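You operate a simulated robot arm through the tools that you are given. There is no shell and no other tool. Be economical: measure what you need, move in short steps, check, and stop when the job is done.

The job below is to be done with a simulated robot arm. You get a single attempt, and the scene is never put back.

Task
Put the 6 coupling from the top of the long bench on the grey bench top and the 10 coupling on the black level. Open the middle drawer of the long bench, fetch the blue pad and set it in the inside of the middle drawer of the long bench, then shut the drawer. Stack the black motor marked "3" from the top of the long bench on top of the black motor labelled "2". Take the yellow housing on the grey bench top and put it away on the top shelf of the parts rack. Fetch the white housing from the grey bench top and set it on top of the grey riser block. Put the M4 tub from the yellow bench top on the black bench top and the M5 tub on the grey bench top. Put two of the black housings from the top of the crate lid on the red bench top. Do these in any order. Set down upright: blue pad, tub.

The check looks at the end state, three seconds after you hand in, the way a careful person would. Anything else that was tipped, shoved, dropped, spilled or broken makes it a failure. A push-on lid holds only when it is set on centred and level and pressed home; a screw cap is set on level and turned clockwise until tight.

Robot
A 6-joint arm with a two-finger gripper on a trunk, on a base that drives. Base frame: it is fixed to the floor where the robot stands at the start and does not move with it; the origin is under the middle of the robot, x ahead of it, y to its left, z up. Readings come in mm, rad, newtons and seconds.
With the tool pointing down near the work surface it reaches from about 100 to 740 mm from the robot's upright axis, wherever it stands. Its first joint turns from -2.897 to 2.897 rad. Places, roughly: black bench top [0, 3100, 700]; black housing [500, -2250, 500]; black housing (5x4x3 cm) [200, -2300, 400]; black level (6x6x3 cm) [600, -200, 800]; black motor [500, 750, 750]; blue pad (5x4x5 cm) [500, 600, 800]; coupling [500, 0, 750]; grey bench top [-1000, 700, 700]; inside of the middle drawer of the long bench [600, 500, 600]; middle drawer of the long bench [500, 500, 600]; red bench top [3100, -2300, 700]; riser block (8x6x4 cm) [-1100, 500, 800]; top shelf of the parts rack [5600, -1500, 1600]; tub [-1250, -750, 750]; white housing (5x4x3 cm) [-1200, 500, 800]; yellow housing (5x5x3 cm) [-800, 1200, 800]. Payload 2.45 kg.
The tool frame sits at the grasp point between the pads (the TCP): z along the fingers, y along the line on which they close. The tips reach 20 mm beyond it. The gripper opens to 140 mm. The gripper's body begins 168 mm behind the TCP.
Orientation is that of the tool frame in the base frame, as [roll, pitch, yaw] about the fixed x, y, z axes, in that order (R = Rz(yaw) Ry(pitch) Rx(roll)). With the fingers straight down and closing along the base's y, the tool's x points along the base's -x, its y along +y and its z along -z.

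Tools
- The arm moves only by the tool move_arm. Its arguments are lists of equal length, an entry for each row: "delta_rot": the turn, a rotation vector about the tool's x, y, z in rad, a list of three; "linear": the shift along the tool's x, y, z in mm, a list of three; "jaw": the opening, from 0 (shut) to 1 (fully open). In form: {"delta_rot": [[ax, ay, az], ...], "linear": [[tx, ty, tz], ...], "jaw": [jaw, ...]}. A call has 1 to 12 rows; each row shifts and turns the commanded pose from where the row before left it, along the tool's axes as they then stand. Rows are played at 5 a second. More than 50 mm and 0.15 rad between two rows, or a gripper value outside its range, and nothing of the call is played. Where a pose cannot be reached the arm comes as near as it can. A force on the tool above 40 N (or 10 N above the force at the start of the call, whichever is more), or a blocked arm, ends the call early, and 0.2 s more pass. Each finger travels about 45 mm/s and halts on what it meets, pressing with about 27 N; the grip force reading is that of the motor and also rises with nothing between the fingers. The clock runs only during rows and for 0.2 s after the last one: add rows that do not move to give the fingers time. It gives the time, the measured TCP pose, the force on the tool (base axes), the opening and the grip force at its end, in the units of the frame above (readings bear some noise), with the torque about the TCP (base axes, N m) and any sound that the robot's microphone picked up.
- Cameras (640 x 400 px; columns grow to the right, rows downward): "scene" is now at [53.1, 96.6, 1758.8]; the picture's right is [-0.68, -0.74, 0.00], its down [-0.69, 0.63, -0.36] and it looks along [0.27, -0.24, -0.93] (base axes); focal length 214 px, centre (320, 200). "wrist" rides on the gripper at [78, 11, -209] in the tool frame; the picture's right is [-0.14, 0.99, 0.00], its down [-0.92, -0.13, -0.37] and it looks along [-0.37, -0.05, 0.93] (tool axes); focal length 280 px, centre (320, 200). There is no depth. A picture from a camera that has moved, and an enlarged one, comes with that camera's place and axes in the base frame and with its lens. The place of the scene camera against the robot may be out by one fixed shift of up to 18 mm in any direction.
- capture(camera): a new picture of that camera. The clock stands still meanwhile.
- raise_lower(by): slides the trunk up (or, below 0, down) by that many mm; the arm and the scene camera ride with it, the base frame stays. It gives what a move gives, with no picture.
- base_move(legs): drives the robot by 1 to 6 legs, each [ahead, left, turn to the left] in mm, mm and rad, along the robot's own axes; the way and the turn of a leg run together, so that a leg with both is an arc; at most 1500 mm and 3.142 rad a leg. The arm and the cameras ride along, it lands a little off, and it stops where it bumps. It gives what a move gives.
- aim_head(pan, tilt): turns the head with the scene camera to pan (to the left, within 2.496 rad either way) and tilt (down, from -0.506 to 1.204), counted from straight ahead of the robot. It gives what a move gives.
- zoom(camera, box): a new picture of the part [left, top, right, bottom] of that camera's present view, enlarged. The clock stands still meanwhile.
- hand_in(): hands the job in; it is judged then, once.

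Go step by step. Nothing tells you exact positions but the pictures and the camera data: compare them with the known pose of the tool, close in by small moves and look again before you grip or let go. The budget is 546 turns and 344 pictures, counting those below and the enlarged ones. Unless the task says otherwise, let go and move clear before handing in, and close with one line.

The tools are called after "Call:" as a command line: name --argument value ..., lists and objects as JSON in quotes. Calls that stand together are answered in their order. move_arm: Moves the arm, as the interface text tells. Its arguments: {"type":"object","properties":{"delta_rot":{"type":"array","items":{"type":"array","items":{"type":"number"}}},"linear":{"type":"array","items":{"type":"array","items":{"type":"number"}}},"jaw":{"type":"array","items":{"type":"number"}}},"required":["delta_rot","linear","jaw"]} The other tools are called the same way: raise_lower (by) slides the trunk up or down; base_move (legs) drives the base; aim_head (pan, tilt) turns the head that bears the scene camera; capture (camera) takes a picture; zoom (camera, box) takes an enlarged picture of a part of a camera's view; hand_in () hands the job in.

At the start:

```text
time_s: 0.0
ee_pos: [125.4, 499.0, 982.8]
ee_rot: [3.141, -0.001, 3.141]
force: [-0.1, 0.5, -0.6]
torque: [-0.01, -0.01, 0.01]
width: 139.6
gripper_force: 0.1
trunk travel left (down, up): [-25.0, 205.0]
robot x, y, heading: [0.7, 1.4, -0.003]
head pan, tilt: [-0.742, 1.201]
```

scene: 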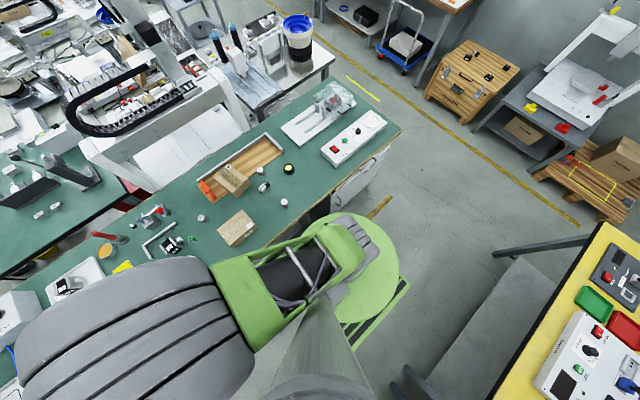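
wrist: 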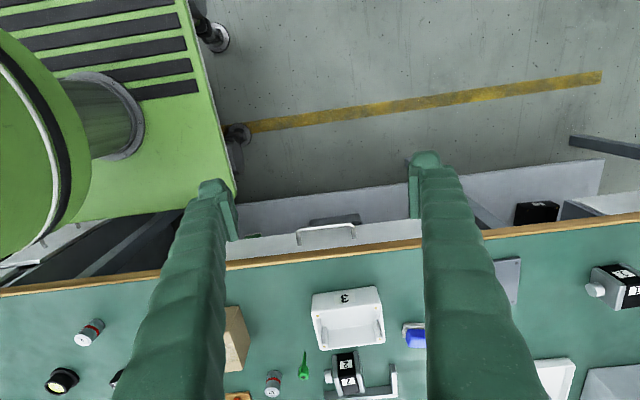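

I see the long green bench ahead of the robot, and a yellow bench behind and to the right. I'll survey with the head first.

Call:
aim_head --pan 0.0 --tilt 0.9

Call:
capture --camera "scene"

Call:
aim_head --pan 0.8 --tilt 0.9

Call:
capture --camera "scene"

Call:
aim_head --pan 1.6 --tilt 0.6

Call:
capture --camera "scene"

Call:
aim_head --pan 2.45 --tilt 0.6

Call:
capture --camera "scene"

Call:
aim_head --pan -2.45 --tilt 0.6

Call:
capture --camera "scene"

Call:
aim_head --pan -1.2 --tilt 0.4

Call:
capture --camera "scene"

Call:
aim_head --pan -0.4 --tilt 0.2

Call:
capture --camera "scene"

```text
time_s: 1.1
ee_pos: [124.7, 500.0, 982.6]
ee_rot: [-3.141, 0.0, 3.14]
force: [-0.6, -0.3, 0.6]
torque: [0.05, -0.03, -0.02]
width: 140.0
gripper_force: 0.0
trunk travel left (down, up): [-25.0, 205.0]
robot x, y, heading: [0.3, 3.3, -0.006]
head pan, tilt: [0.0, 0.901]
```

```text
341 pictures are left
camera scene: at [87.3, 134.2, 1778.6], right [0.0, -1.0, 0.0], down [-0.78, 0.0, -0.62], along [0.62, 0.0, -0.78], focal length 214 px, centre (320, 200)
```

scene: 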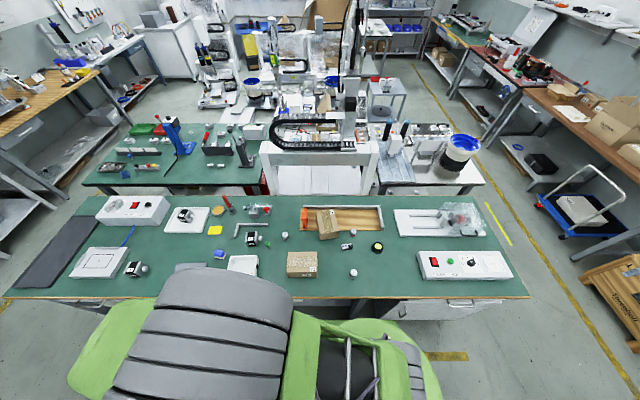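

```text
time_s: 2.2
ee_pos: [125.0, 500.2, 983.6]
ee_rot: [-3.141, 0.0, 3.141]
force: [0.2, -0.4, 0.1]
torque: [-0.02, 0.0, -0.02]
width: 139.7
gripper_force: 0.1
trunk travel left (down, up): [-25.0, 205.0]
robot x, y, heading: [-1.1, 0.3, 0.0]
head pan, tilt: [0.799, 0.901]
```

```text
340 pictures are left
camera scene: at [64.5, 188.4, 1778.6], right [0.72, -0.7, 0.0], down [-0.55, -0.56, -0.62], along [0.43, 0.45, -0.78], focal length 214 px, centre (320, 200)
```

scene: 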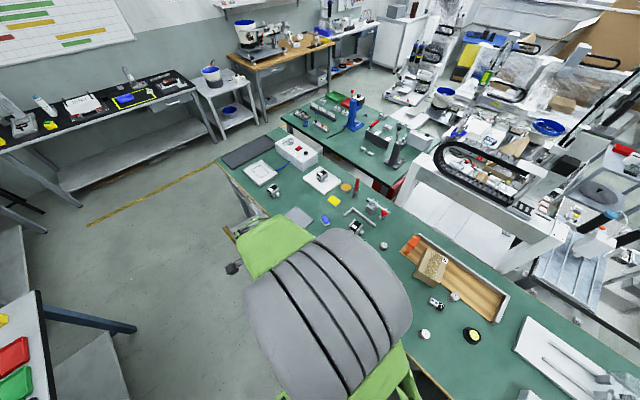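

```text
time_s: 3.4
ee_pos: [125.2, 499.3, 983.0]
ee_rot: [3.141, 0.0, -3.141]
force: [0.2, 0.2, -0.6]
torque: [0.02, 0.02, 0.0]
width: 139.9
gripper_force: 0.1
trunk travel left (down, up): [-25.0, 205.0]
robot x, y, heading: [2.9, -0.7, -0.003]
head pan, tilt: [1.6, 0.6]
```

```text
339 pictures are left
camera scene: at [9.2, 222.6, 1803.4], right [1.0, 0.03, 0.0], down [0.02, -0.56, -0.82], along [-0.02, 0.82, -0.57], focal length 214 px, centre (320, 200)
```

scene: 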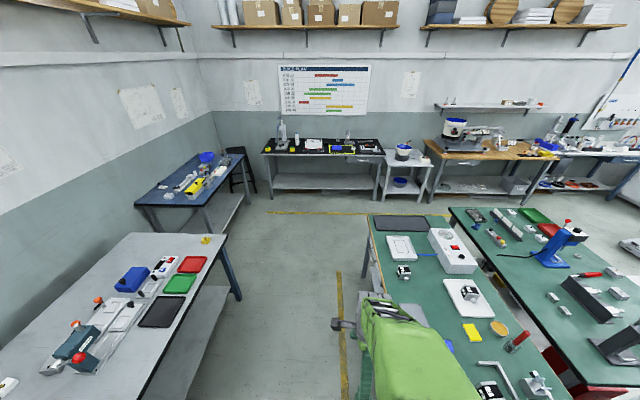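

```text
time_s: 4.5
ee_pos: [124.1, 499.5, 983.6]
ee_rot: [3.141, 0.0, 3.141]
force: [0.4, -0.7, 0.8]
torque: [-0.01, 0.0, -0.02]
width: 139.9
gripper_force: 0.0
trunk travel left (down, up): [-25.0, 205.0]
robot x, y, heading: [0.3, -0.3, -0.002]
head pan, tilt: [2.45, 0.6]
```

```text
338 pictures are left
camera scene: at [-56.3, 190.7, 1803.4], right [0.64, 0.77, 0.0], down [0.43, -0.36, -0.83], along [-0.64, 0.53, -0.56], focal length 214 px, centre (320, 200)
```

scene: 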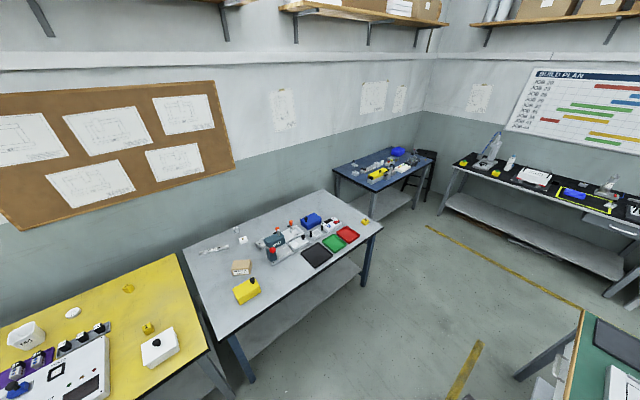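

```text
time_s: 8.4
ee_pos: [125.1, 498.9, 982.9]
ee_rot: [-3.141, 0.0, -3.142]
force: [0.2, 0.3, -0.2]
torque: [-0.01, 0.01, 0.0]
width: 139.9
gripper_force: 0.1
trunk travel left (down, up): [-25.0, 205.0]
robot x, y, heading: [-2.3, -0.3, 0.003]
head pan, tilt: [-2.45, 0.6]
```

```text
337 pictures are left
camera scene: at [-56.3, 77.9, 1803.4], right [-0.64, 0.77, 0.0], down [0.44, 0.36, -0.83], along [-0.64, -0.53, -0.56], focal length 214 px, centre (320, 200)
```

scene: 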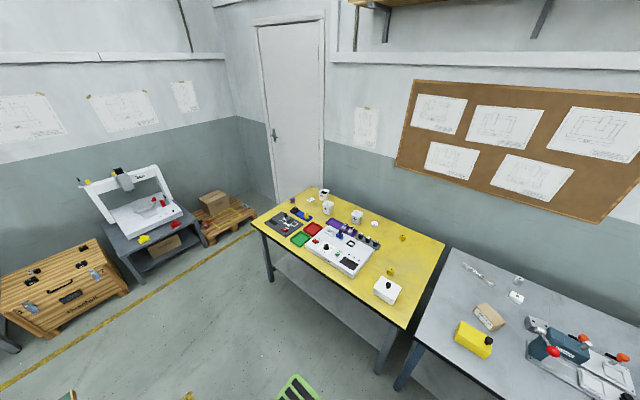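

```text
time_s: 9.8
ee_pos: [124.6, 499.9, 983.5]
ee_rot: [3.141, 0.0, 3.14]
force: [-0.1, -0.5, 0.3]
torque: [0.0, 0.01, 0.0]
width: 140.0
gripper_force: 0.0
trunk travel left (down, up): [-25.0, 205.0]
robot x, y, heading: [2.3, 0.3, 0.002]
head pan, tilt: [-1.201, 0.4]
```

```text
336 pictures are left
camera scene: at [45.2, 47.9, 1821.6], right [-0.93, -0.36, 0.0], down [-0.14, 0.36, -0.92], along [0.33, -0.86, -0.39], focal length 214 px, centre (320, 200)
```

scene: 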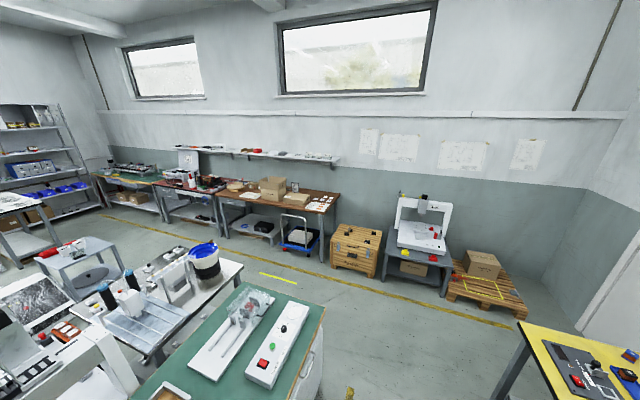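

```text
time_s: 10.9
ee_pos: [124.9, 498.6, 984.5]
ee_rot: [-3.141, 0.0, 3.14]
force: [0.5, -0.3, -1.4]
torque: [-0.01, 0.02, -0.01]
width: 139.9
gripper_force: 0.1
trunk travel left (down, up): [-25.0, 205.0]
robot x, y, heading: [1.2, -1.3, 0.005]
head pan, tilt: [-0.4, 0.201]
```

```text
335 pictures are left
camera scene: at [97.6, 98.0, 1840.1], right [-0.39, -0.92, 0.0], down [-0.18, 0.08, -0.98], along [0.9, -0.38, -0.2], focal length 214 px, centre (320, 200)
```

scene: 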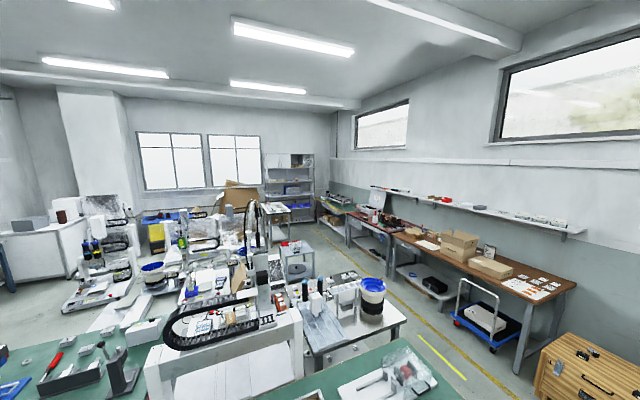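

The overview is done. Now I'll zoom in on the top of the long bench.

Call:
aim_head --pan 0.0 --tilt 1.0

Call:
zoom --camera "scene" --box '[260, 150, 420, 250]'

Call:
zoom --camera "scene" --box '[100, 150, 280, 260]'

Call:
zoom --camera "scene" --box '[380, 150, 540, 250]'

Call:
zoom --camera "wrist" --box '[220, 240, 430, 400]'

```text
time_s: 12.1
ee_pos: [125.0, 498.8, 982.6]
ee_rot: [3.141, 0.0, -3.14]
force: [0.1, 0.2, 0.9]
torque: [-0.01, 0.0, -0.02]
width: 140.0
gripper_force: 0.1
trunk travel left (down, up): [-25.0, 205.0]
robot x, y, heading: [-1.5, -2.2, -0.002]
head pan, tilt: [0.0, 1.0]
```

```text
4.00 times, centred on (340, 200) of scene
camera zoom: at [81.5, 134.3, 1771.4], right [0.0, -1.0, 0.0], down [-0.84, 0.0, -0.54], along [0.54, 0.0, -0.84], focal length 858 px, centre (240, 200)
```

zoom: 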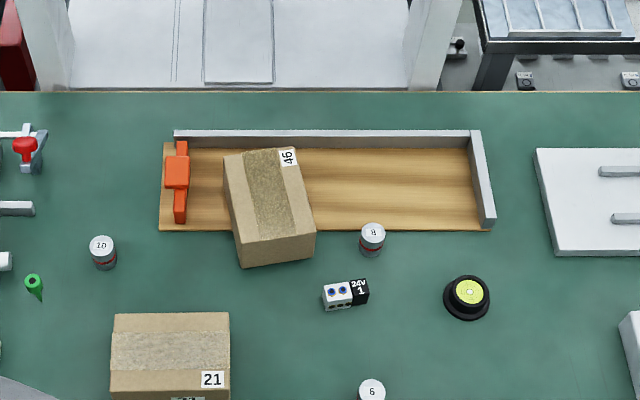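

```text
3.56 times, centred on (190, 205) of scene
camera zoom: at [81.5, 134.3, 1771.4], right [0.0, -1.0, 0.0], down [-0.84, 0.0, -0.54], along [0.54, 0.0, -0.84], focal length 763 px, centre (782, 182)
```

zoom: 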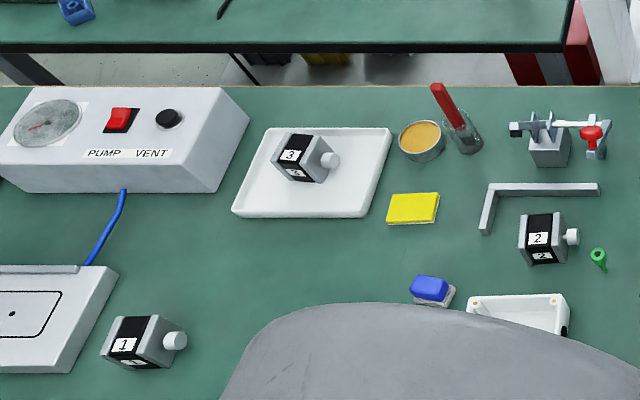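

```text
4.00 times, centred on (460, 200) of scene
camera zoom: at [81.5, 134.3, 1771.4], right [0.0, -1.0, 0.0], down [-0.84, 0.0, -0.54], along [0.54, 0.0, -0.84], focal length 858 px, centre (-240, 200)
```

zoom: 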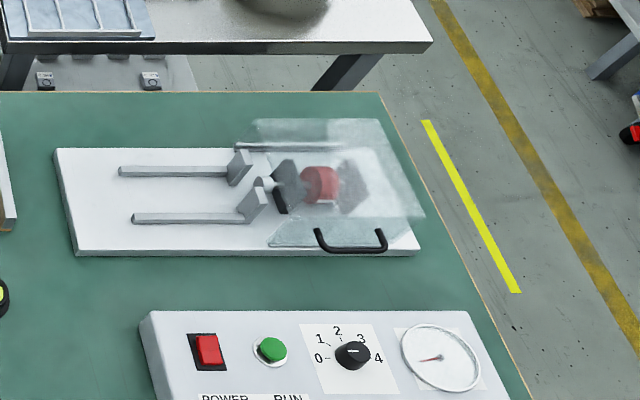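

```text
2.50 times, centred on (325, 320) of wrist
camera zoom: at [47.5, 510.2, 1193.2], right [0.14, 0.99, 0.0], down [0.92, -0.13, 0.37], along [0.37, -0.05, -0.93], focal length 701 px, centre (308, -100)
```

zoom: 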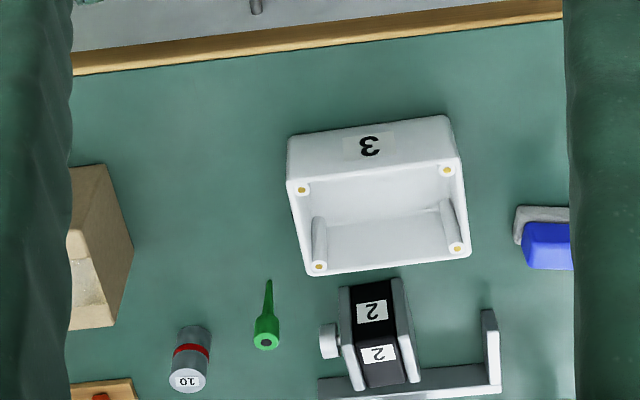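

I have the layout now: bench top around z 740, coupling 10 near (639, 318), the level near (579, -167) and motor 2 near (621, 495). I'll move the wrist above coupling 10 and look closer.

Call:
move_arm --delta_rot '[[0, 0, 0], [0, 0, 0], [0, 0, 0], [0, 0, 0], [0, 0, 0], [0, 0, 0], [0, 0, 0], [0, 0, 0], [0, 0, 0], [0, 0, 0], [0, 0, 0]]' --linear '[[-46, -16.5, 5], [-46, -16.5, 5], [-46, -16.5, 5], [-46, -16.5, 5], [-46, -16.5, 5], [-46, -16.5, 5], [-46, -16.5, 5], [-46, -16.5, 5], [-46, -16.5, 5], [-46, -16.5, 5], [0, 0, 0]]' --jaw '[1, 1, 1, 1, 1, 1, 1, 1, 1, 1, 1]'

Call:
capture --camera "wrist"

Call:
capture --camera "scene"

```text
time_s: 14.5
ee_pos: [585.7, 333.8, 935.1]
ee_rot: [-3.141, -0.001, -3.141]
force: [0.2, -0.6, 0.2]
torque: [0.02, 0.01, 0.0]
width: 139.5
gripper_force: 0.0
trunk travel left (down, up): [-25.0, 205.0]
robot x, y, heading: [-0.9, -1.0, 0.0]
head pan, tilt: [0.0, 1.0]
```

```text
330 pictures are left
camera wrist: at [507.5, 344.8, 1145.1], right [0.14, 0.99, 0.0], down [0.92, -0.13, 0.37], along [0.36, -0.05, -0.93], focal length 280 px, centre (320, 200)
```

wrist: 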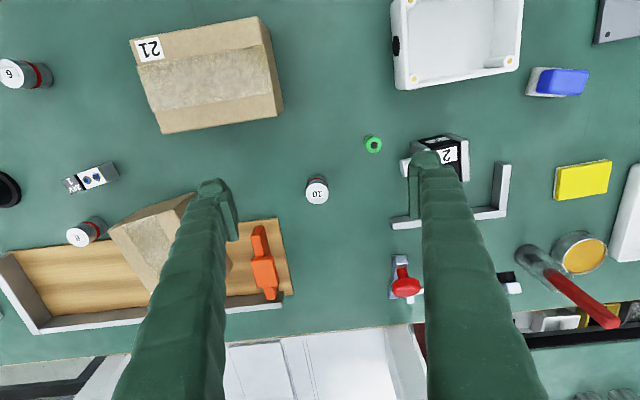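

```text
329 pictures are left
camera scene: at [81.6, 134.2, 1771.4], right [0.0, -1.0, 0.0], down [-0.84, 0.0, -0.54], along [0.54, 0.0, -0.84], focal length 214 px, centre (320, 200)
```

scene: 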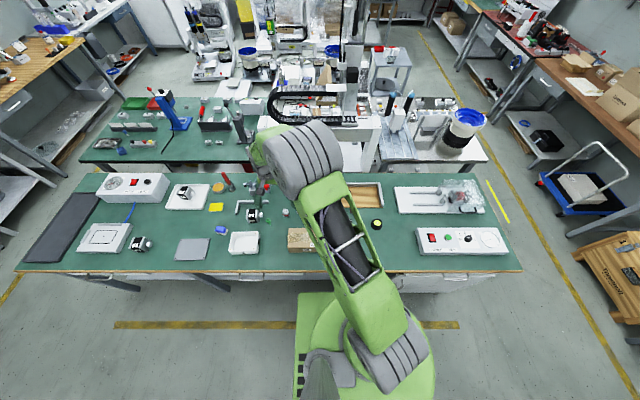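

Coupling 10 is near (636, 324). I'm moving above it with the jaw partly closed to refine that.

Call:
move_arm --delta_rot '[[0, 0, 0], [0, 0, 0], [0, 0, 0], [0, 0, 0]]' --linear '[[-25, -5, 35], [-25, -5, 35], [0, 0, 25], [0, 0, 0]]' --jaw '[0.55, 0.55, 0.55, 0.55]'

Call:
capture --camera "wrist"

```text
time_s: 15.5
ee_pos: [634.3, 324.9, 839.7]
ee_rot: [3.141, 0.001, -3.141]
force: [-0.1, 0.0, -0.2]
torque: [-0.04, 0.02, 0.03]
width: 77.2
gripper_force: 0.1
trunk travel left (down, up): [-25.0, 205.0]
robot x, y, heading: [1.4, 4.7, -0.001]
head pan, tilt: [0.0, 1.0]
```

```text
328 pictures are left
camera wrist: at [556.9, 335.7, 1049.2], right [0.14, 0.99, 0.0], down [0.92, -0.13, 0.37], along [0.37, -0.05, -0.93], focal length 280 px, centre (320, 200)
```

wrist: 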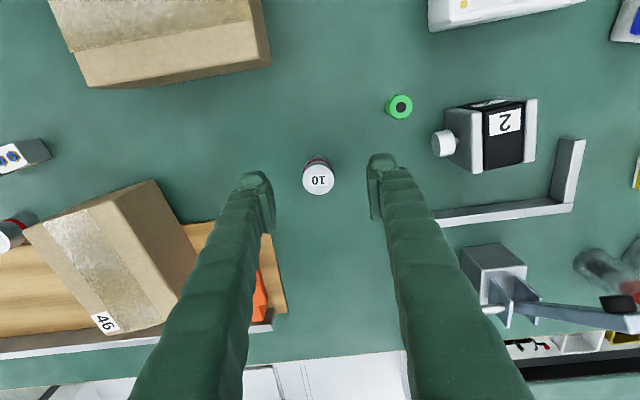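

Call:
move_arm --delta_rot '[[0, 0, 0], [0, 0, 0], [0, 0, 0]]' --linear '[[-8, -2, 30], [0, 0, 30], [0, 0, 0]]' --jaw '[0.5, 0.5, 0.5]'

Call:
capture --camera "wrist"

Call:
capture --camera "scene"

```text
time_s: 16.3
ee_pos: [643.4, 321.9, 778.5]
ee_rot: [3.142, -0.001, 3.141]
force: [-1.2, 0.3, -0.6]
torque: [-0.01, 0.01, 0.0]
width: 70.1
gripper_force: 0.0
trunk travel left (down, up): [-25.0, 205.0]
robot x, y, heading: [-3.5, -0.9, -0.001]
head pan, tilt: [0.0, 1.0]
```

```text
327 pictures are left
camera wrist: at [565.3, 333.5, 989.3], right [0.14, 0.99, 0.0], down [0.92, -0.13, 0.37], along [0.37, -0.05, -0.93], focal length 280 px, centre (320, 200)
```

wrist: 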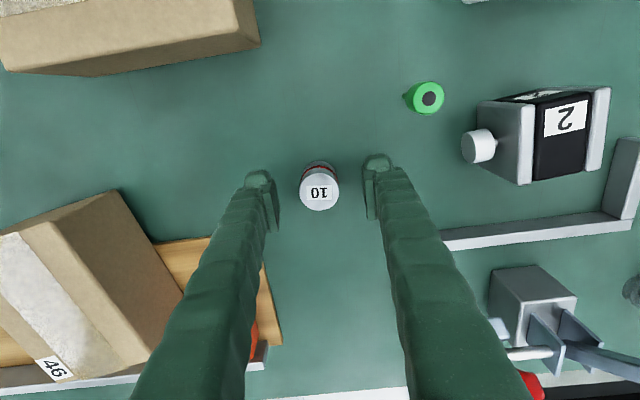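

```text
326 pictures are left
camera scene: at [81.4, 134.3, 1771.4], right [0.0, -1.0, 0.0], down [-0.84, 0.0, -0.54], along [0.54, 0.0, -0.84], focal length 214 px, centre (320, 200)
```

scene: 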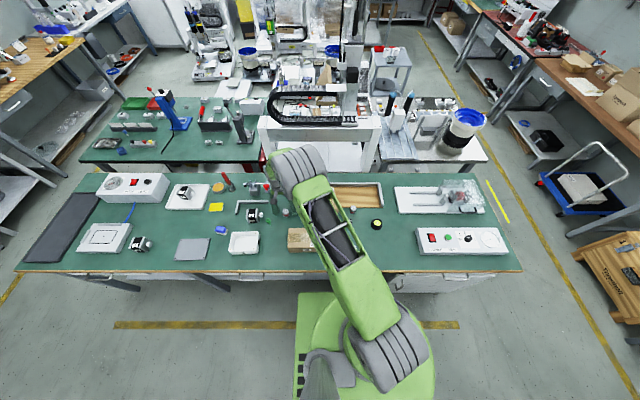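

The coupling sits between the fingers with its top near z 778. I'll go down a little and grip.

Call:
move_arm --delta_rot '[[0, 0, 0], [0, 0, 0], [0, 0, 0], [0, 0, 0], [0, 0, 0], [0, 0, 0]]' --linear '[[0, 0, 12], [0, 0, 0], [0, 0, 0], [0, 0, 0], [0, 0, 0], [0, 0, 0]]' --jaw '[0.5, 0.3, 0.1, 0.1, 0.1, 0.1]'

Call:
capture --camera "wrist"

```text
time_s: 17.7
ee_pos: [641.9, 322.8, 768.3]
ee_rot: [-3.141, 0.0, -3.141]
force: [-0.5, 0.2, -0.4]
torque: [-0.01, -0.02, 0.01]
width: 30.4
gripper_force: 27.1
trunk travel left (down, up): [-25.0, 205.0]
robot x, y, heading: [-0.3, 1.8, 0.002]
head pan, tilt: [0.0, 1.0]
```

```text
325 pictures are left
camera wrist: at [565.0, 333.8, 976.8], right [0.14, 0.99, 0.0], down [0.92, -0.13, 0.37], along [0.36, -0.05, -0.93], focal length 280 px, centre (320, 200)
```

wrist: 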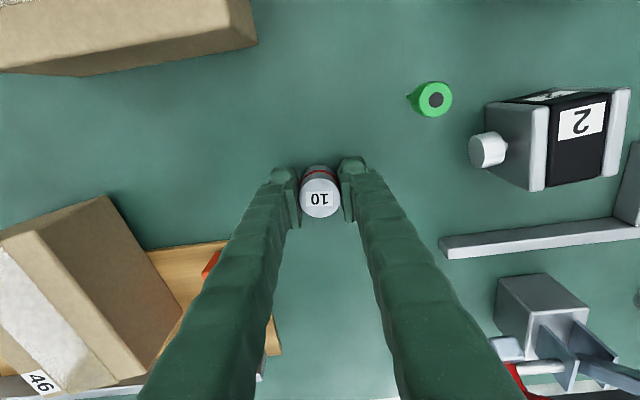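

Gripped at 30 mm width. I'm lifting and carrying it toward the level.

Call:
move_arm --delta_rot '[[0, 0, 0], [0, 0, 0], [0, 0, 0], [0, 0, 0], [0, 0, 0], [0, 0, 0], [0, 0, 0], [0, 0, 0], [0, 0, 0], [0, 0, 0], [0, 0, 0], [0, 0, 0]]' --linear '[[0, 0, -35], [0, 0, -45], [0, 0, -45], [10, -49, 0], [10, -49, 0], [10, -49, 0], [10, -49, 0], [10, -49, 0], [10, -49, 0], [10, -49, 0], [10, -49, 0], [10, -49, 0]]' --jaw '[0.1, 0.1, 0.1, 0.1, 0.1, 0.1, 0.1, 0.1, 0.1, 0.1, 0.1, 0.1]'

Call:
capture --camera "wrist"

```text
time_s: 20.3
ee_pos: [554.4, -118.1, 889.2]
ee_rot: [-3.141, 0.0, 3.141]
force: [-0.4, 0.0, -0.5]
torque: [0.06, -0.03, 0.03]
width: 30.2
gripper_force: 26.9
trunk travel left (down, up): [-25.0, 205.0]
robot x, y, heading: [2.7, 0.4, -0.001]
head pan, tilt: [0.0, 1.0]
```

```text
324 pictures are left
camera wrist: at [477.0, -107.9, 1099.3], right [0.14, 0.99, 0.0], down [0.92, -0.13, 0.37], along [0.37, -0.05, -0.93], focal length 280 px, centre (320, 200)
```

wrist: 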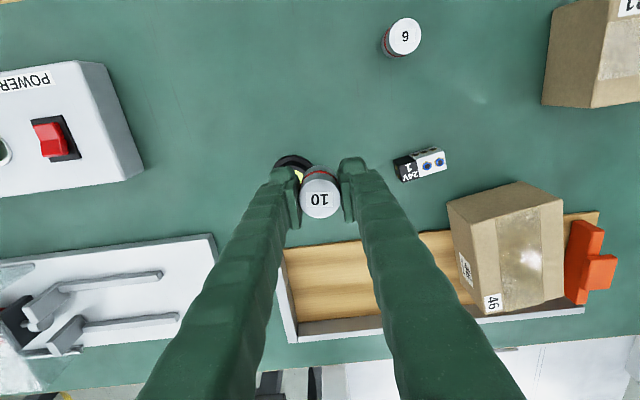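

Call:
move_arm --delta_rot '[[0, 0, 0], [0, 0, 0], [0, 0, 0]]' --linear '[[30, 40, 0], [30, 30, 0], [0, 0, 0]]' --jaw '[0.1, 0.1, 0.1]'

Call:
zoom --camera "wrist" --box '[180, 150, 340, 250]'

Call:
zoom --camera "scene" --box '[340, 190, 420, 240]'

```text
time_s: 21.1
ee_pos: [492.6, -47.6, 889.1]
ee_rot: [3.141, 0.0, -3.141]
force: [0.4, -0.1, 0.2]
torque: [0.02, 0.02, 0.01]
width: 30.1
gripper_force: 26.6
trunk travel left (down, up): [-25.0, 205.0]
robot x, y, heading: [-0.2, 2.4, -0.001]
head pan, tilt: [0.0, 1.0]
```

```text
4.00 times, centred on (260, 200) of wrist
camera zoom: at [415.4, -36.7, 1098.8], right [0.14, 0.99, 0.0], down [0.92, -0.13, 0.37], along [0.37, -0.05, -0.93], focal length 1122 px, centre (560, 200)
```

zoom: 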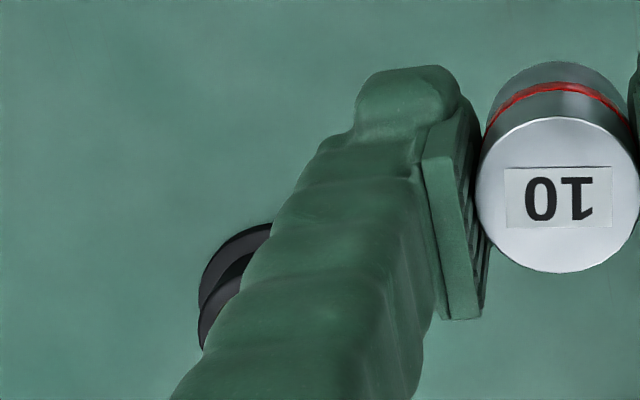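

```text
8.00 times, centred on (380, 215) of scene
camera zoom: at [81.6, 134.2, 1771.3], right [0.0, -1.0, 0.0], down [-0.84, 0.0, -0.54], along [0.54, 0.0, -0.84], focal length 1716 px, centre (-160, 80)
```

zoom: 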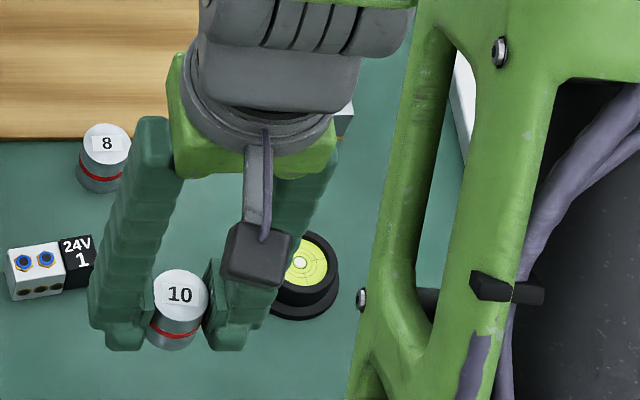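

Call:
move_arm --delta_rot '[[0, 0, 0], [0, 0, 0], [0, 0, 0], [0, 0, 0], [0, 0, 0]]' --linear '[[-37, -28, 0], [-37, -28, 0], [-37, -28, 0], [-37, -28, 0], [0, 0, 0]]' --jaw '[0.1, 0.1, 0.1, 0.1, 0.1]'

Call:
zoom --camera "wrist" --box '[240, 50, 400, 150]'

```text
time_s: 22.3
ee_pos: [641.2, -161.4, 889.9]
ee_rot: [-3.14, 0.001, 3.14]
force: [0.4, 0.6, -1.6]
torque: [0.04, 0.01, 0.06]
width: 30.3
gripper_force: 27.3
trunk travel left (down, up): [-25.0, 205.0]
robot x, y, heading: [1.2, -1.7, -0.001]
head pan, tilt: [0.0, 1.0]
```

```text
4.00 times, centred on (320, 100) of wrist
camera zoom: at [565.1, -149.3, 1099.9], right [0.14, 0.99, 0.0], down [0.92, -0.13, 0.37], along [0.36, -0.05, -0.93], focal length 1122 px, centre (320, 600)
```

zoom: 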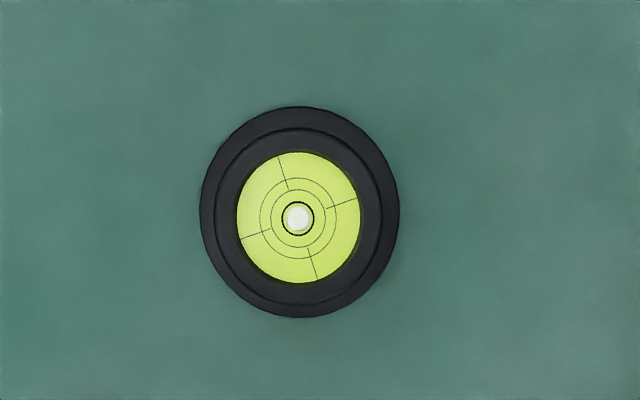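

The level's centre is at about (580, -158). I'm moving over it and down to just above contact.

Call:
move_arm --delta_rot '[[0, 0, 0], [0, 0, 0], [0, 0, 0], [0, 0, 0], [0, 0, 0]]' --linear '[[31, 2, 0], [30.5, 2, 0], [0, 0, 45], [0, 0, 33], [0, 0, 0]]' --jaw '[0.1, 0.1, 0.1, 0.1, 0.1]'

Call:
zoom --camera "wrist" --box '[240, 125, 400, 225]'

Call:
zoom --camera "scene" --box '[340, 190, 420, 240]'

```text
time_s: 23.5
ee_pos: [580.7, -156.3, 815.1]
ee_rot: [3.14, 0.001, 3.141]
force: [0.3, -0.5, -1.3]
torque: [-0.03, -0.02, -0.02]
width: 30.2
gripper_force: 27.0
trunk travel left (down, up): [-25.0, 205.0]
robot x, y, heading: [0.8, -0.2, -0.005]
head pan, tilt: [0.0, 1.0]
```

```text
4.00 times, centred on (320, 175) of wrist
camera zoom: at [503.1, -144.7, 1023.5], right [0.14, 0.99, 0.0], down [0.92, -0.13, 0.37], along [0.37, -0.05, -0.93], focal length 1122 px, centre (320, 300)
```

zoom: 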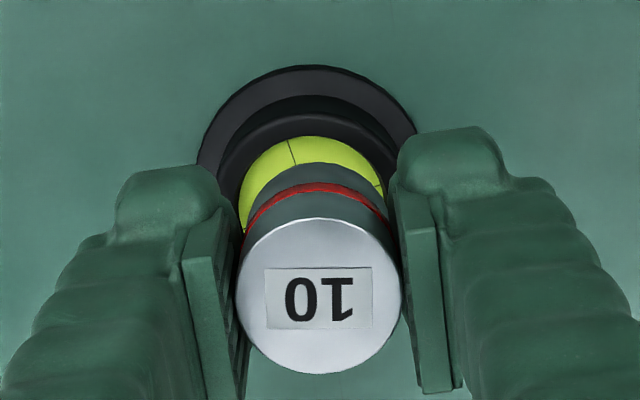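

```text
8.00 times, centred on (380, 215) of scene
camera zoom: at [81.3, 134.3, 1771.4], right [0.0, -1.0, 0.0], down [-0.84, 0.0, -0.54], along [0.54, 0.0, -0.84], focal length 1716 px, centre (-160, 80)
```

zoom: 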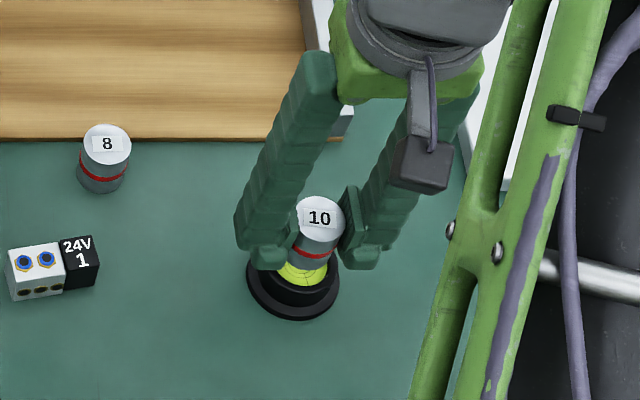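

Call:
move_arm --delta_rot '[[0, 0, 0], [0, 0, 0], [0, 0, 0]]' --linear '[[1, -2.5, 6], [0, 0, 6], [0, 0, 0]]' --jaw '[0.1, 0.1, 0.1]'

Call:
move_arm --delta_rot '[[0, 0, 0], [0, 0, 0]]' --linear '[[0, 0, 3], [0, 0, 0]]' --jaw '[0.1, 0.1]'

Call:
zoom --camera "wrist" --box '[240, 125, 400, 225]'

```text
time_s: 24.3
ee_pos: [578.7, -157.6, 800.8]
ee_rot: [-3.142, 0.0, 3.141]
force: [0.6, -0.2, -0.6]
torque: [0.0, 0.01, 0.02]
width: 30.2
gripper_force: 27.0
trunk travel left (down, up): [-25.0, 205.0]
robot x, y, heading: [0.4, -5.0, -0.0]
head pan, tilt: [0.0, 1.0]
```

```text
time_s: 24.9
ee_pos: [578.2, -160.0, 798.2]
ee_rot: [-3.141, 0.0, -3.141]
force: [-0.5, 0.6, -0.1]
torque: [-0.01, -0.01, 0.0]
width: 30.2
gripper_force: 27.3
trunk travel left (down, up): [-25.0, 205.0]
robot x, y, heading: [-0.7, -1.5, 0.001]
head pan, tilt: [0.0, 1.0]
```

```text
4.00 times, centred on (320, 175) of wrist
camera zoom: at [501.2, -147.6, 1007.8], right [0.14, 0.99, 0.0], down [0.92, -0.13, 0.37], along [0.37, -0.05, -0.93], focal length 1122 px, centre (320, 300)
```

zoom: 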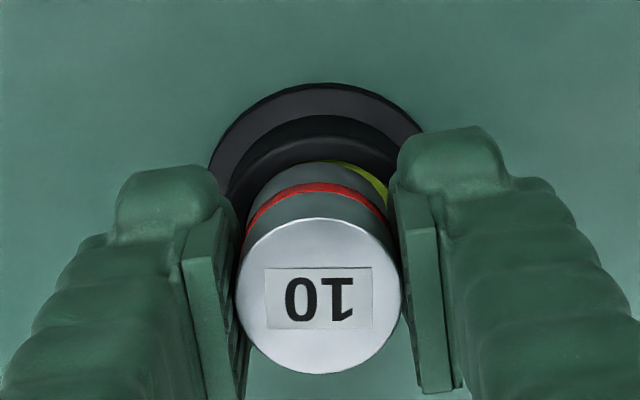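

Call:
move_arm --delta_rot '[[0, 0, 0], [0, 0, 0]]' --linear '[[0, 0, 2], [0, 0, 0]]' --jaw '[0.1, 0.1]'

Call:
move_arm --delta_rot '[[0, 0, 0], [0, 0, 0]]' --linear '[[0, 0, 2], [0, 0, 0]]' --jaw '[0.1, 0.1]'

```text
time_s: 25.5
ee_pos: [579.0, -158.9, 795.6]
ee_rot: [3.14, 0.0, 3.14]
force: [0.3, -0.2, -0.3]
torque: [0.0, 0.01, 0.02]
width: 30.4
gripper_force: 26.7
trunk travel left (down, up): [-25.0, 205.0]
robot x, y, heading: [0.8, 1.1, -0.002]
head pan, tilt: [0.0, 1.0]
```

```text
time_s: 26.1
ee_pos: [578.8, -159.3, 795.4]
ee_rot: [3.141, 0.003, 3.14]
force: [-1.1, 3.5, 10.5]
torque: [0.07, 0.11, 0.0]
width: 30.3
gripper_force: 27.1
trunk travel left (down, up): [-25.0, 205.0]
robot x, y, heading: [0.7, 2.7, -0.001]
head pan, tilt: [0.0, 1.0]
```

Contact at z 795.5. I'm releasing and backing off.

Call:
move_arm --delta_rot '[[0, 0, 0], [0, 0, 0], [0, 0, 0], [0, 0, 0], [0, 0, 0], [0, 0, 0], [0, 0, 0]]' --linear '[[0, 0, -0.8], [0, 0, 0], [0, 0, 0], [0, 0, 0], [0, 0, -20], [0, 0, -40], [0, 0, -40]]' --jaw '[0.25, 0.3, 0.4, 0.45, 0.45, 0.45, 0.45]'

Call:
capture --camera "wrist"

```text
time_s: 27.7
ee_pos: [578.6, -161.0, 893.1]
ee_rot: [3.141, 0.002, -3.14]
force: [0.3, -0.8, 0.2]
torque: [0.03, 0.0, -0.01]
width: 63.2
gripper_force: 0.1
trunk travel left (down, up): [-25.0, 205.0]
robot x, y, heading: [-0.0, 2.7, -0.002]
head pan, tilt: [0.0, 1.0]
```

```text
317 pictures are left
camera wrist: at [500.4, -149.7, 1103.9], right [0.14, 0.99, 0.0], down [0.92, -0.13, 0.37], along [0.36, -0.05, -0.93], focal length 280 px, centre (320, 200)
```

wrist: 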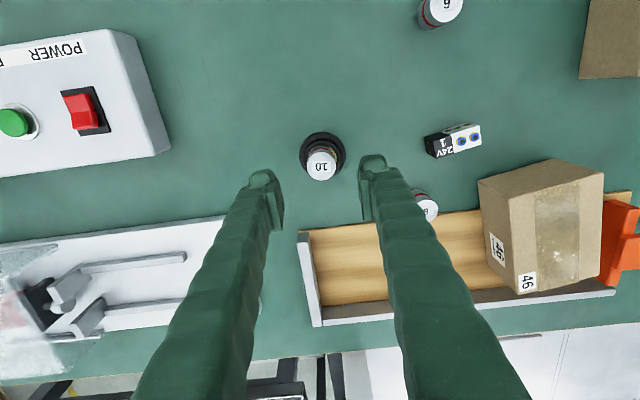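

The 10 coupling is on the level. Now I'll check clearance beneath the bench for driving closer.

Call:
aim_head --pan 0.5 --tilt 1.2

Call:
capture --camera "scene"

```text
time_s: 28.6
ee_pos: [577.8, -160.0, 893.3]
ee_rot: [3.141, -0.001, 3.141]
force: [-0.4, 0.4, 0.8]
torque: [-0.03, -0.01, 0.04]
width: 63.3
gripper_force: 0.0
trunk travel left (down, up): [-25.0, 205.0]
robot x, y, heading: [-1.3, 2.1, 0.001]
head pan, tilt: [0.499, 1.201]
```

```text
316 pictures are left
camera scene: at [60.9, 161.0, 1758.8], right [0.48, -0.88, 0.0], down [-0.82, -0.45, -0.36], along [0.32, 0.17, -0.93], focal length 214 px, centre (320, 200)
```

scene: 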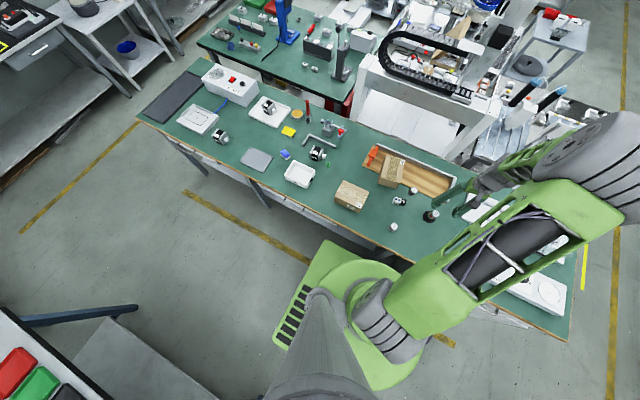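

The base spans about ±345 × ±240 mm and sits at the bench edge. I'll fetch coupling 6 (near (443, -24)) now and look under the bench while driving.

Call:
move_arm --delta_rot '[[0, 0, 0], [0, 0, 0], [0, 0, 0], [0, 0, 0], [0, 0, 0]]' --linear '[[34, 34, 5], [34, 34, 5], [34, 34, 15], [33, 34, 30], [0, 0, 0]]' --jaw '[0.5, 0.5, 0.5, 0.5, 0.5]'

Call:
capture --camera "wrist"

```text
refused: row 3 steps farther than a row can; nothing moved
```

```text
315 pictures are left
camera wrist: at [500.9, -149.8, 1103.0], right [0.14, 0.99, 0.0], down [0.92, -0.13, 0.37], along [0.37, -0.05, -0.93], focal length 280 px, centre (320, 200)
```

wrist: 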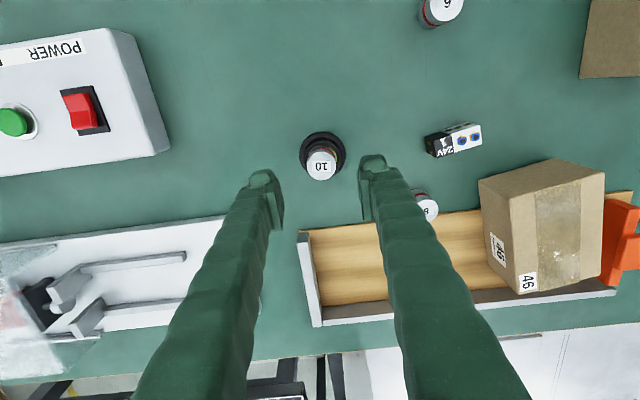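

Call:
move_arm --delta_rot '[[0, 0, 0], [0, 0, 0], [0, 0, 0], [0, 0, 0], [0, 0, 0], [0, 0, 0]]' --linear '[[34, 34, 0], [34, 34, 0], [34, 34, 0], [33, 34, 0], [0, 0, 50], [0, 0, 0]]' --jaw '[0.5, 0.5, 0.5, 0.5, 0.5, 0.5]'

Call:
capture --camera "wrist"

```text
time_s: 30.0
ee_pos: [443.7, -24.3, 846.6]
ee_rot: [3.14, 0.0, -3.14]
force: [-0.2, 0.0, 0.3]
torque: [0.03, 0.05, -0.01]
width: 70.0
gripper_force: 0.1
trunk travel left (down, up): [-25.0, 205.0]
robot x, y, heading: [4.0, 0.5, 0.0]
head pan, tilt: [0.499, 1.201]
```

```text
314 pictures are left
camera wrist: at [367.0, -12.9, 1055.7], right [0.14, 0.99, 0.0], down [0.92, -0.13, 0.37], along [0.36, -0.05, -0.93], focal length 280 px, centre (320, 200)
```

wrist: 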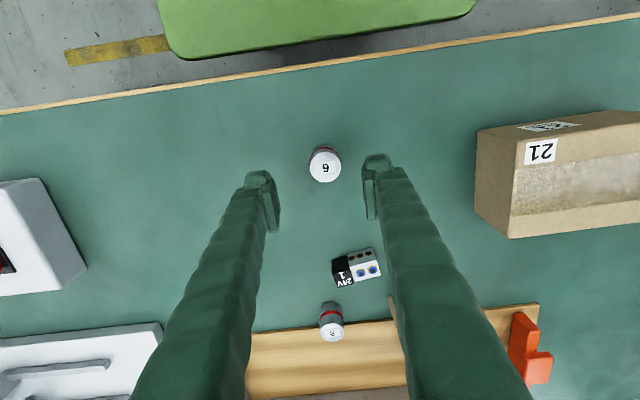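

Call:
move_arm --delta_rot '[[0, 0, 0], [0, 0, 0], [0, 0, 0], [0, 0, 0], [0, 0, 0], [0, 0, 0], [0, 0, 0], [0, 0, 0]]' --linear '[[7, 7, 40], [0, 0, 39], [0, 0, 0], [0, 0, 0], [0, 0, 0], [0, 0, 0], [0, 0, 0], [0, 0, 0]]' --jaw '[0.5, 0.5, 0.5, 0.3, 0.1, 0.1, 0.1, 0.1]'

Call:
capture --camera "wrist"

```text
time_s: 31.8
ee_pos: [438.5, -17.2, 766.1]
ee_rot: [3.141, -0.001, 3.141]
force: [0.2, -0.5, -0.3]
torque: [0.0, 0.03, -0.02]
width: 30.0
gripper_force: 26.8
trunk travel left (down, up): [-25.0, 205.0]
robot x, y, heading: [1.7, 1.8, -0.003]
head pan, tilt: [0.499, 1.201]
```

```text
313 pictures are left
camera wrist: at [360.9, -6.3, 975.7], right [0.14, 0.99, 0.0], down [0.92, -0.13, 0.37], along [0.37, -0.05, -0.93], focal length 280 px, centre (320, 200)
```

wrist: 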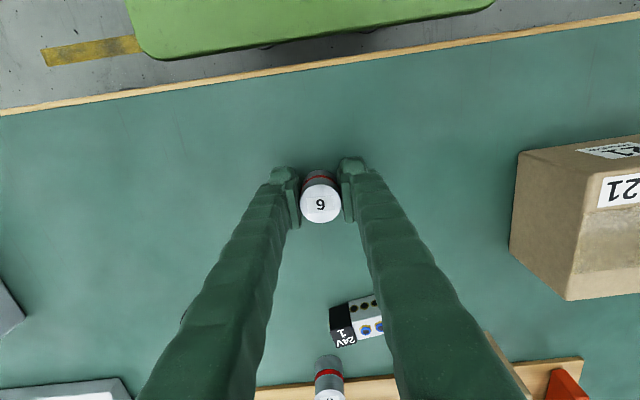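

Coupling 6 is gripped. I'll lift it, tuck the arm, and drive to the grey bench (front edge near x -680).

Call:
move_arm --delta_rot '[[0, 0, 0], [0, 0, 0], [0, 0, 0], [0, 0, 0], [0, 0, 0], [0, 0, 0], [0, 0, 0], [0, 0, 0], [0, 0, 0]]' --linear '[[0, 0, -35], [0, 0, -45], [0, 0, -45], [0, 0, -45], [0, 0, -45], [45, 0, 0], [45, 0, 0], [45, 0, 0], [0, 0, 0]]' --jaw '[0.1, 0.1, 0.1, 0.1, 0.1, 0.1, 0.1, 0.1, 0.1]'

Call:
base_move --legs '[[-165, 0, 0], [0, 0, 3.1416]]'

Call:
aim_head --pan 0.0 --tilt 0.9

Call:
capture --camera "scene"

```text
time_s: 33.8
ee_pos: [361.2, -20.0, 992.9]
ee_rot: [-3.141, -0.003, 3.141]
force: [0.3, 0.9, -0.9]
torque: [-0.02, -0.01, -0.03]
width: 30.3
gripper_force: 26.9
out of reach, approached as far as the arm can: row 7, 8
trunk travel left (down, up): [-25.0, 205.0]
robot x, y, heading: [-0.0, -1.1, -0.001]
head pan, tilt: [0.499, 1.201]
```

```text
refused: 3.1416 is not a number from -3.14159 to 3.14159
```

```text
time_s: 34.7
ee_pos: [360.2, -19.2, 990.6]
ee_rot: [3.141, -0.004, 3.14]
force: [0.3, 0.3, -0.9]
torque: [0.02, 0.0, 0.02]
width: 30.4
gripper_force: 27.1
trunk travel left (down, up): [-25.0, 205.0]
robot x, y, heading: [0.8, -0.1, -0.002]
head pan, tilt: [0.0, 0.901]
```

```text
312 pictures are left
camera scene: at [87.3, 134.4, 1778.6], right [0.0, -1.0, 0.0], down [-0.78, 0.0, -0.62], along [0.62, 0.0, -0.78], focal length 214 px, centre (320, 200)
```

scene: 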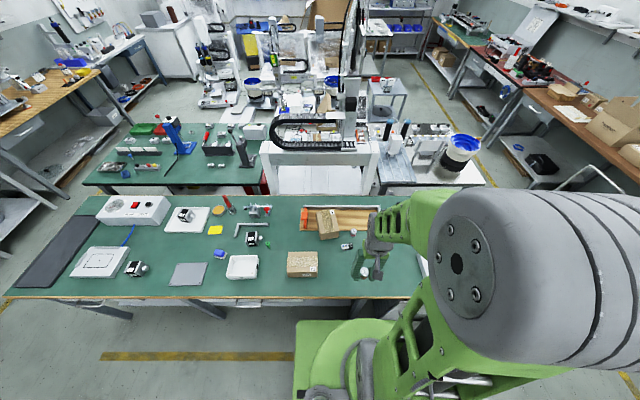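

Call:
base_move --legs '[[-170, 0, 0], [0, 0, 3.14]]'

Call:
capture --camera "scene"

```text
time_s: 43.5
ee_pos: [-529.2, 27.5, 991.5]
ee_rot: [3.141, -0.003, -0.023]
force: [0.8, -0.2, -1.5]
torque: [-0.04, -0.02, -0.01]
width: 30.2
gripper_force: 26.8
trunk travel left (down, up): [-25.0, 205.0]
robot x, y, heading: [-168.6, 0.3, 3.116]
head pan, tilt: [0.0, 0.901]
```

```text
311 pictures are left
camera scene: at [-257.1, -143.8, 1778.6], right [0.02, 1.0, 0.0], down [0.78, -0.02, -0.62], along [-0.62, 0.01, -0.78], focal length 214 px, centre (320, 200)
```

scene: 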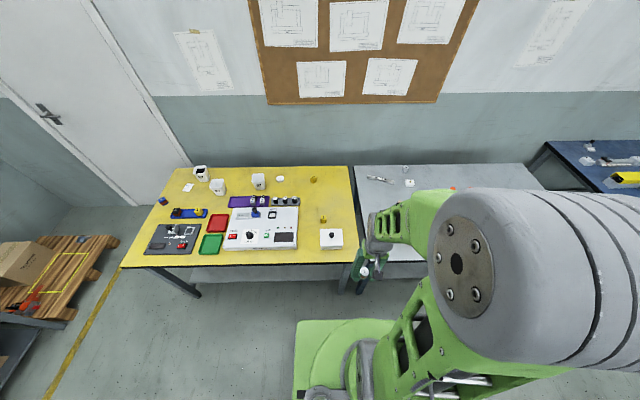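

Call:
base_move --legs '[[0, 0, 0.025], [0, -500, 0]]'

Call:
capture --camera "scene"

Call:
aim_head --pan 0.7 --tilt 0.7

Call:
capture --camera "scene"

```text
time_s: 48.8
ee_pos: [-534.4, 516.1, 992.0]
ee_rot: [3.141, -0.004, 0.016]
force: [0.1, 0.6, -0.7]
torque: [-0.02, 0.01, 0.01]
width: 30.1
gripper_force: 27.3
trunk travel left (down, up): [-25.0, 205.0]
robot x, y, heading: [-172.8, 502.0, -3.121]
head pan, tilt: [0.0, 0.901]
```

```text
310 pictures are left
camera scene: at [-255.9, 354.5, 1778.6], right [-0.02, 1.0, 0.0], down [0.78, 0.01, -0.62], along [-0.62, -0.01, -0.78], focal length 214 px, centre (320, 200)
```

scene: 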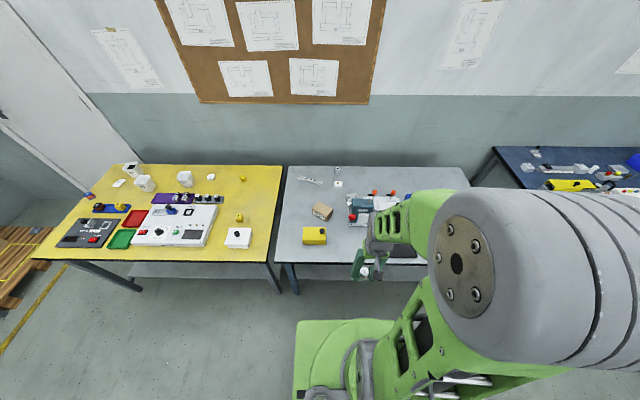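

```text
time_s: 49.8
ee_pos: [-534.8, 516.3, 991.5]
ee_rot: [-3.141, -0.004, 0.017]
force: [0.3, 0.9, -1.0]
torque: [-0.01, 0.01, 0.0]
width: 30.3
gripper_force: 26.6
trunk travel left (down, up): [-25.0, 205.0]
robot x, y, heading: [-176.3, 501.1, -3.12]
head pan, tilt: [0.7, 0.7]
```

```text
309 pictures are left
camera scene: at [-244.6, 299.9, 1794.7], right [-0.66, 0.76, 0.0], down [0.49, 0.42, -0.76], along [-0.58, -0.5, -0.64], focal length 214 px, centre (320, 200)
```

scene: 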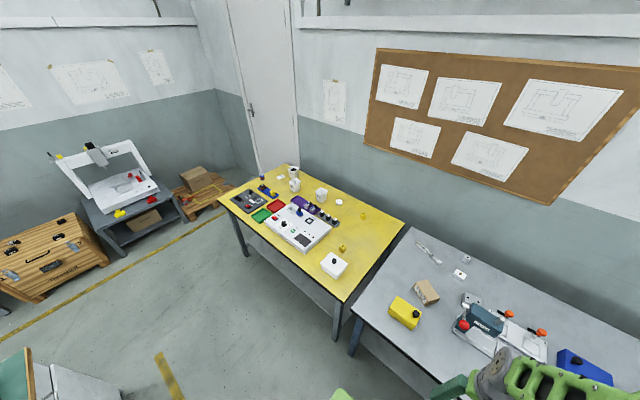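

Call:
zoom --camera "scene" --box '[400, 220, 560, 320]'

Call:
zoom --camera "scene" --box '[220, 150, 380, 250]'

```text
4.00 times, centred on (480, 270) of scene
camera zoom: at [-244.6, 299.9, 1794.7], right [-0.66, 0.76, 0.0], down [0.49, 0.42, -0.76], along [-0.58, -0.5, -0.64], focal length 858 px, centre (-320, -80)
```

zoom: 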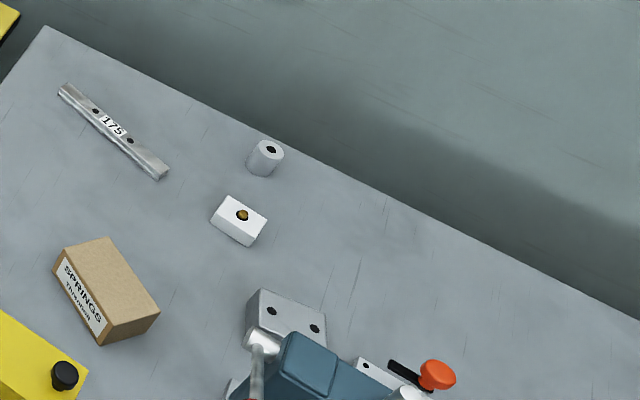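

```text
4.00 times, centred on (300, 200) of scene
camera zoom: at [-244.6, 299.9, 1794.7], right [-0.66, 0.76, 0.0], down [0.49, 0.42, -0.76], along [-0.58, -0.5, -0.64], focal length 858 px, centre (400, 200)
```

zoom: 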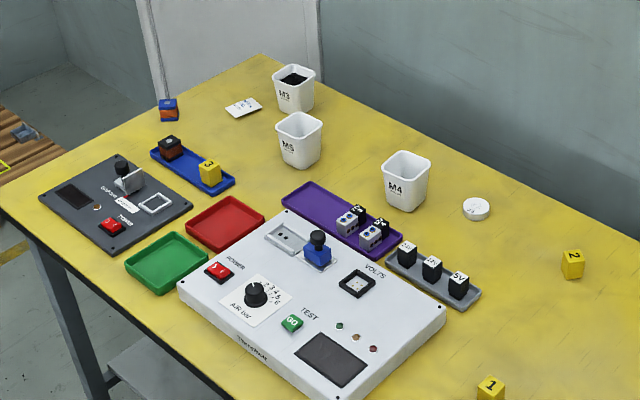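

White housing is near (-1190, 460), riser near (-1081, 536), tubs M4 (-1196, -509) and M5 (-1155, -754). I'll turn the base so its narrower left side faces the bench, to get closer.

Call:
base_move --legs '[[0, 0, -1.591], [0, 225, 0]]'

Call:
aim_head --pan 1.57 --tilt 1.0

Call:
capture --camera "scene"

```text
time_s: 56.2
ee_pos: [-376.5, 862.8, 992.1]
ee_rot: [-3.141, -0.004, -1.573]
force: [-0.4, -0.4, -1.5]
torque: [-0.02, -0.04, 0.04]
width: 30.3
gripper_force: 27.2
trunk travel left (down, up): [-25.0, 205.0]
robot x, y, heading: [-400.4, 498.2, 1.573]
head pan, tilt: [0.7, 0.7]
```

```text
time_s: 57.4
ee_pos: [-375.9, 861.9, 992.8]
ee_rot: [3.142, -0.004, -1.573]
force: [-1.0, -0.9, -0.9]
torque: [0.03, -0.01, 0.01]
width: 30.4
gripper_force: 26.8
trunk travel left (down, up): [-25.0, 205.0]
robot x, y, heading: [-398.8, 499.8, 1.568]
head pan, tilt: [1.571, 1.0]
```

```text
306 pictures are left
camera scene: at [-605.1, 506.5, 1771.4], right [0.0, 1.0, 0.0], down [0.84, 0.0, -0.54], along [-0.54, 0.0, -0.84], focal length 214 px, centre (320, 200)
```

scene: 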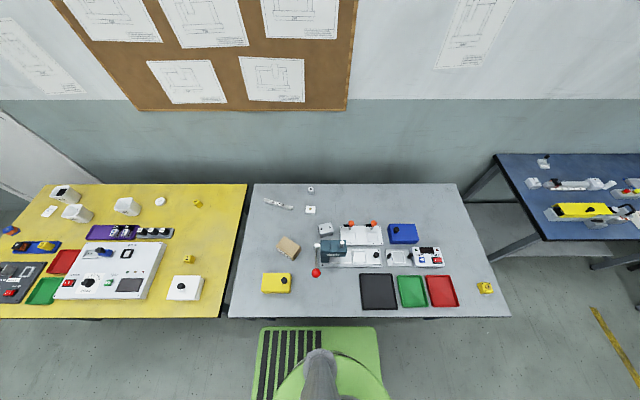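

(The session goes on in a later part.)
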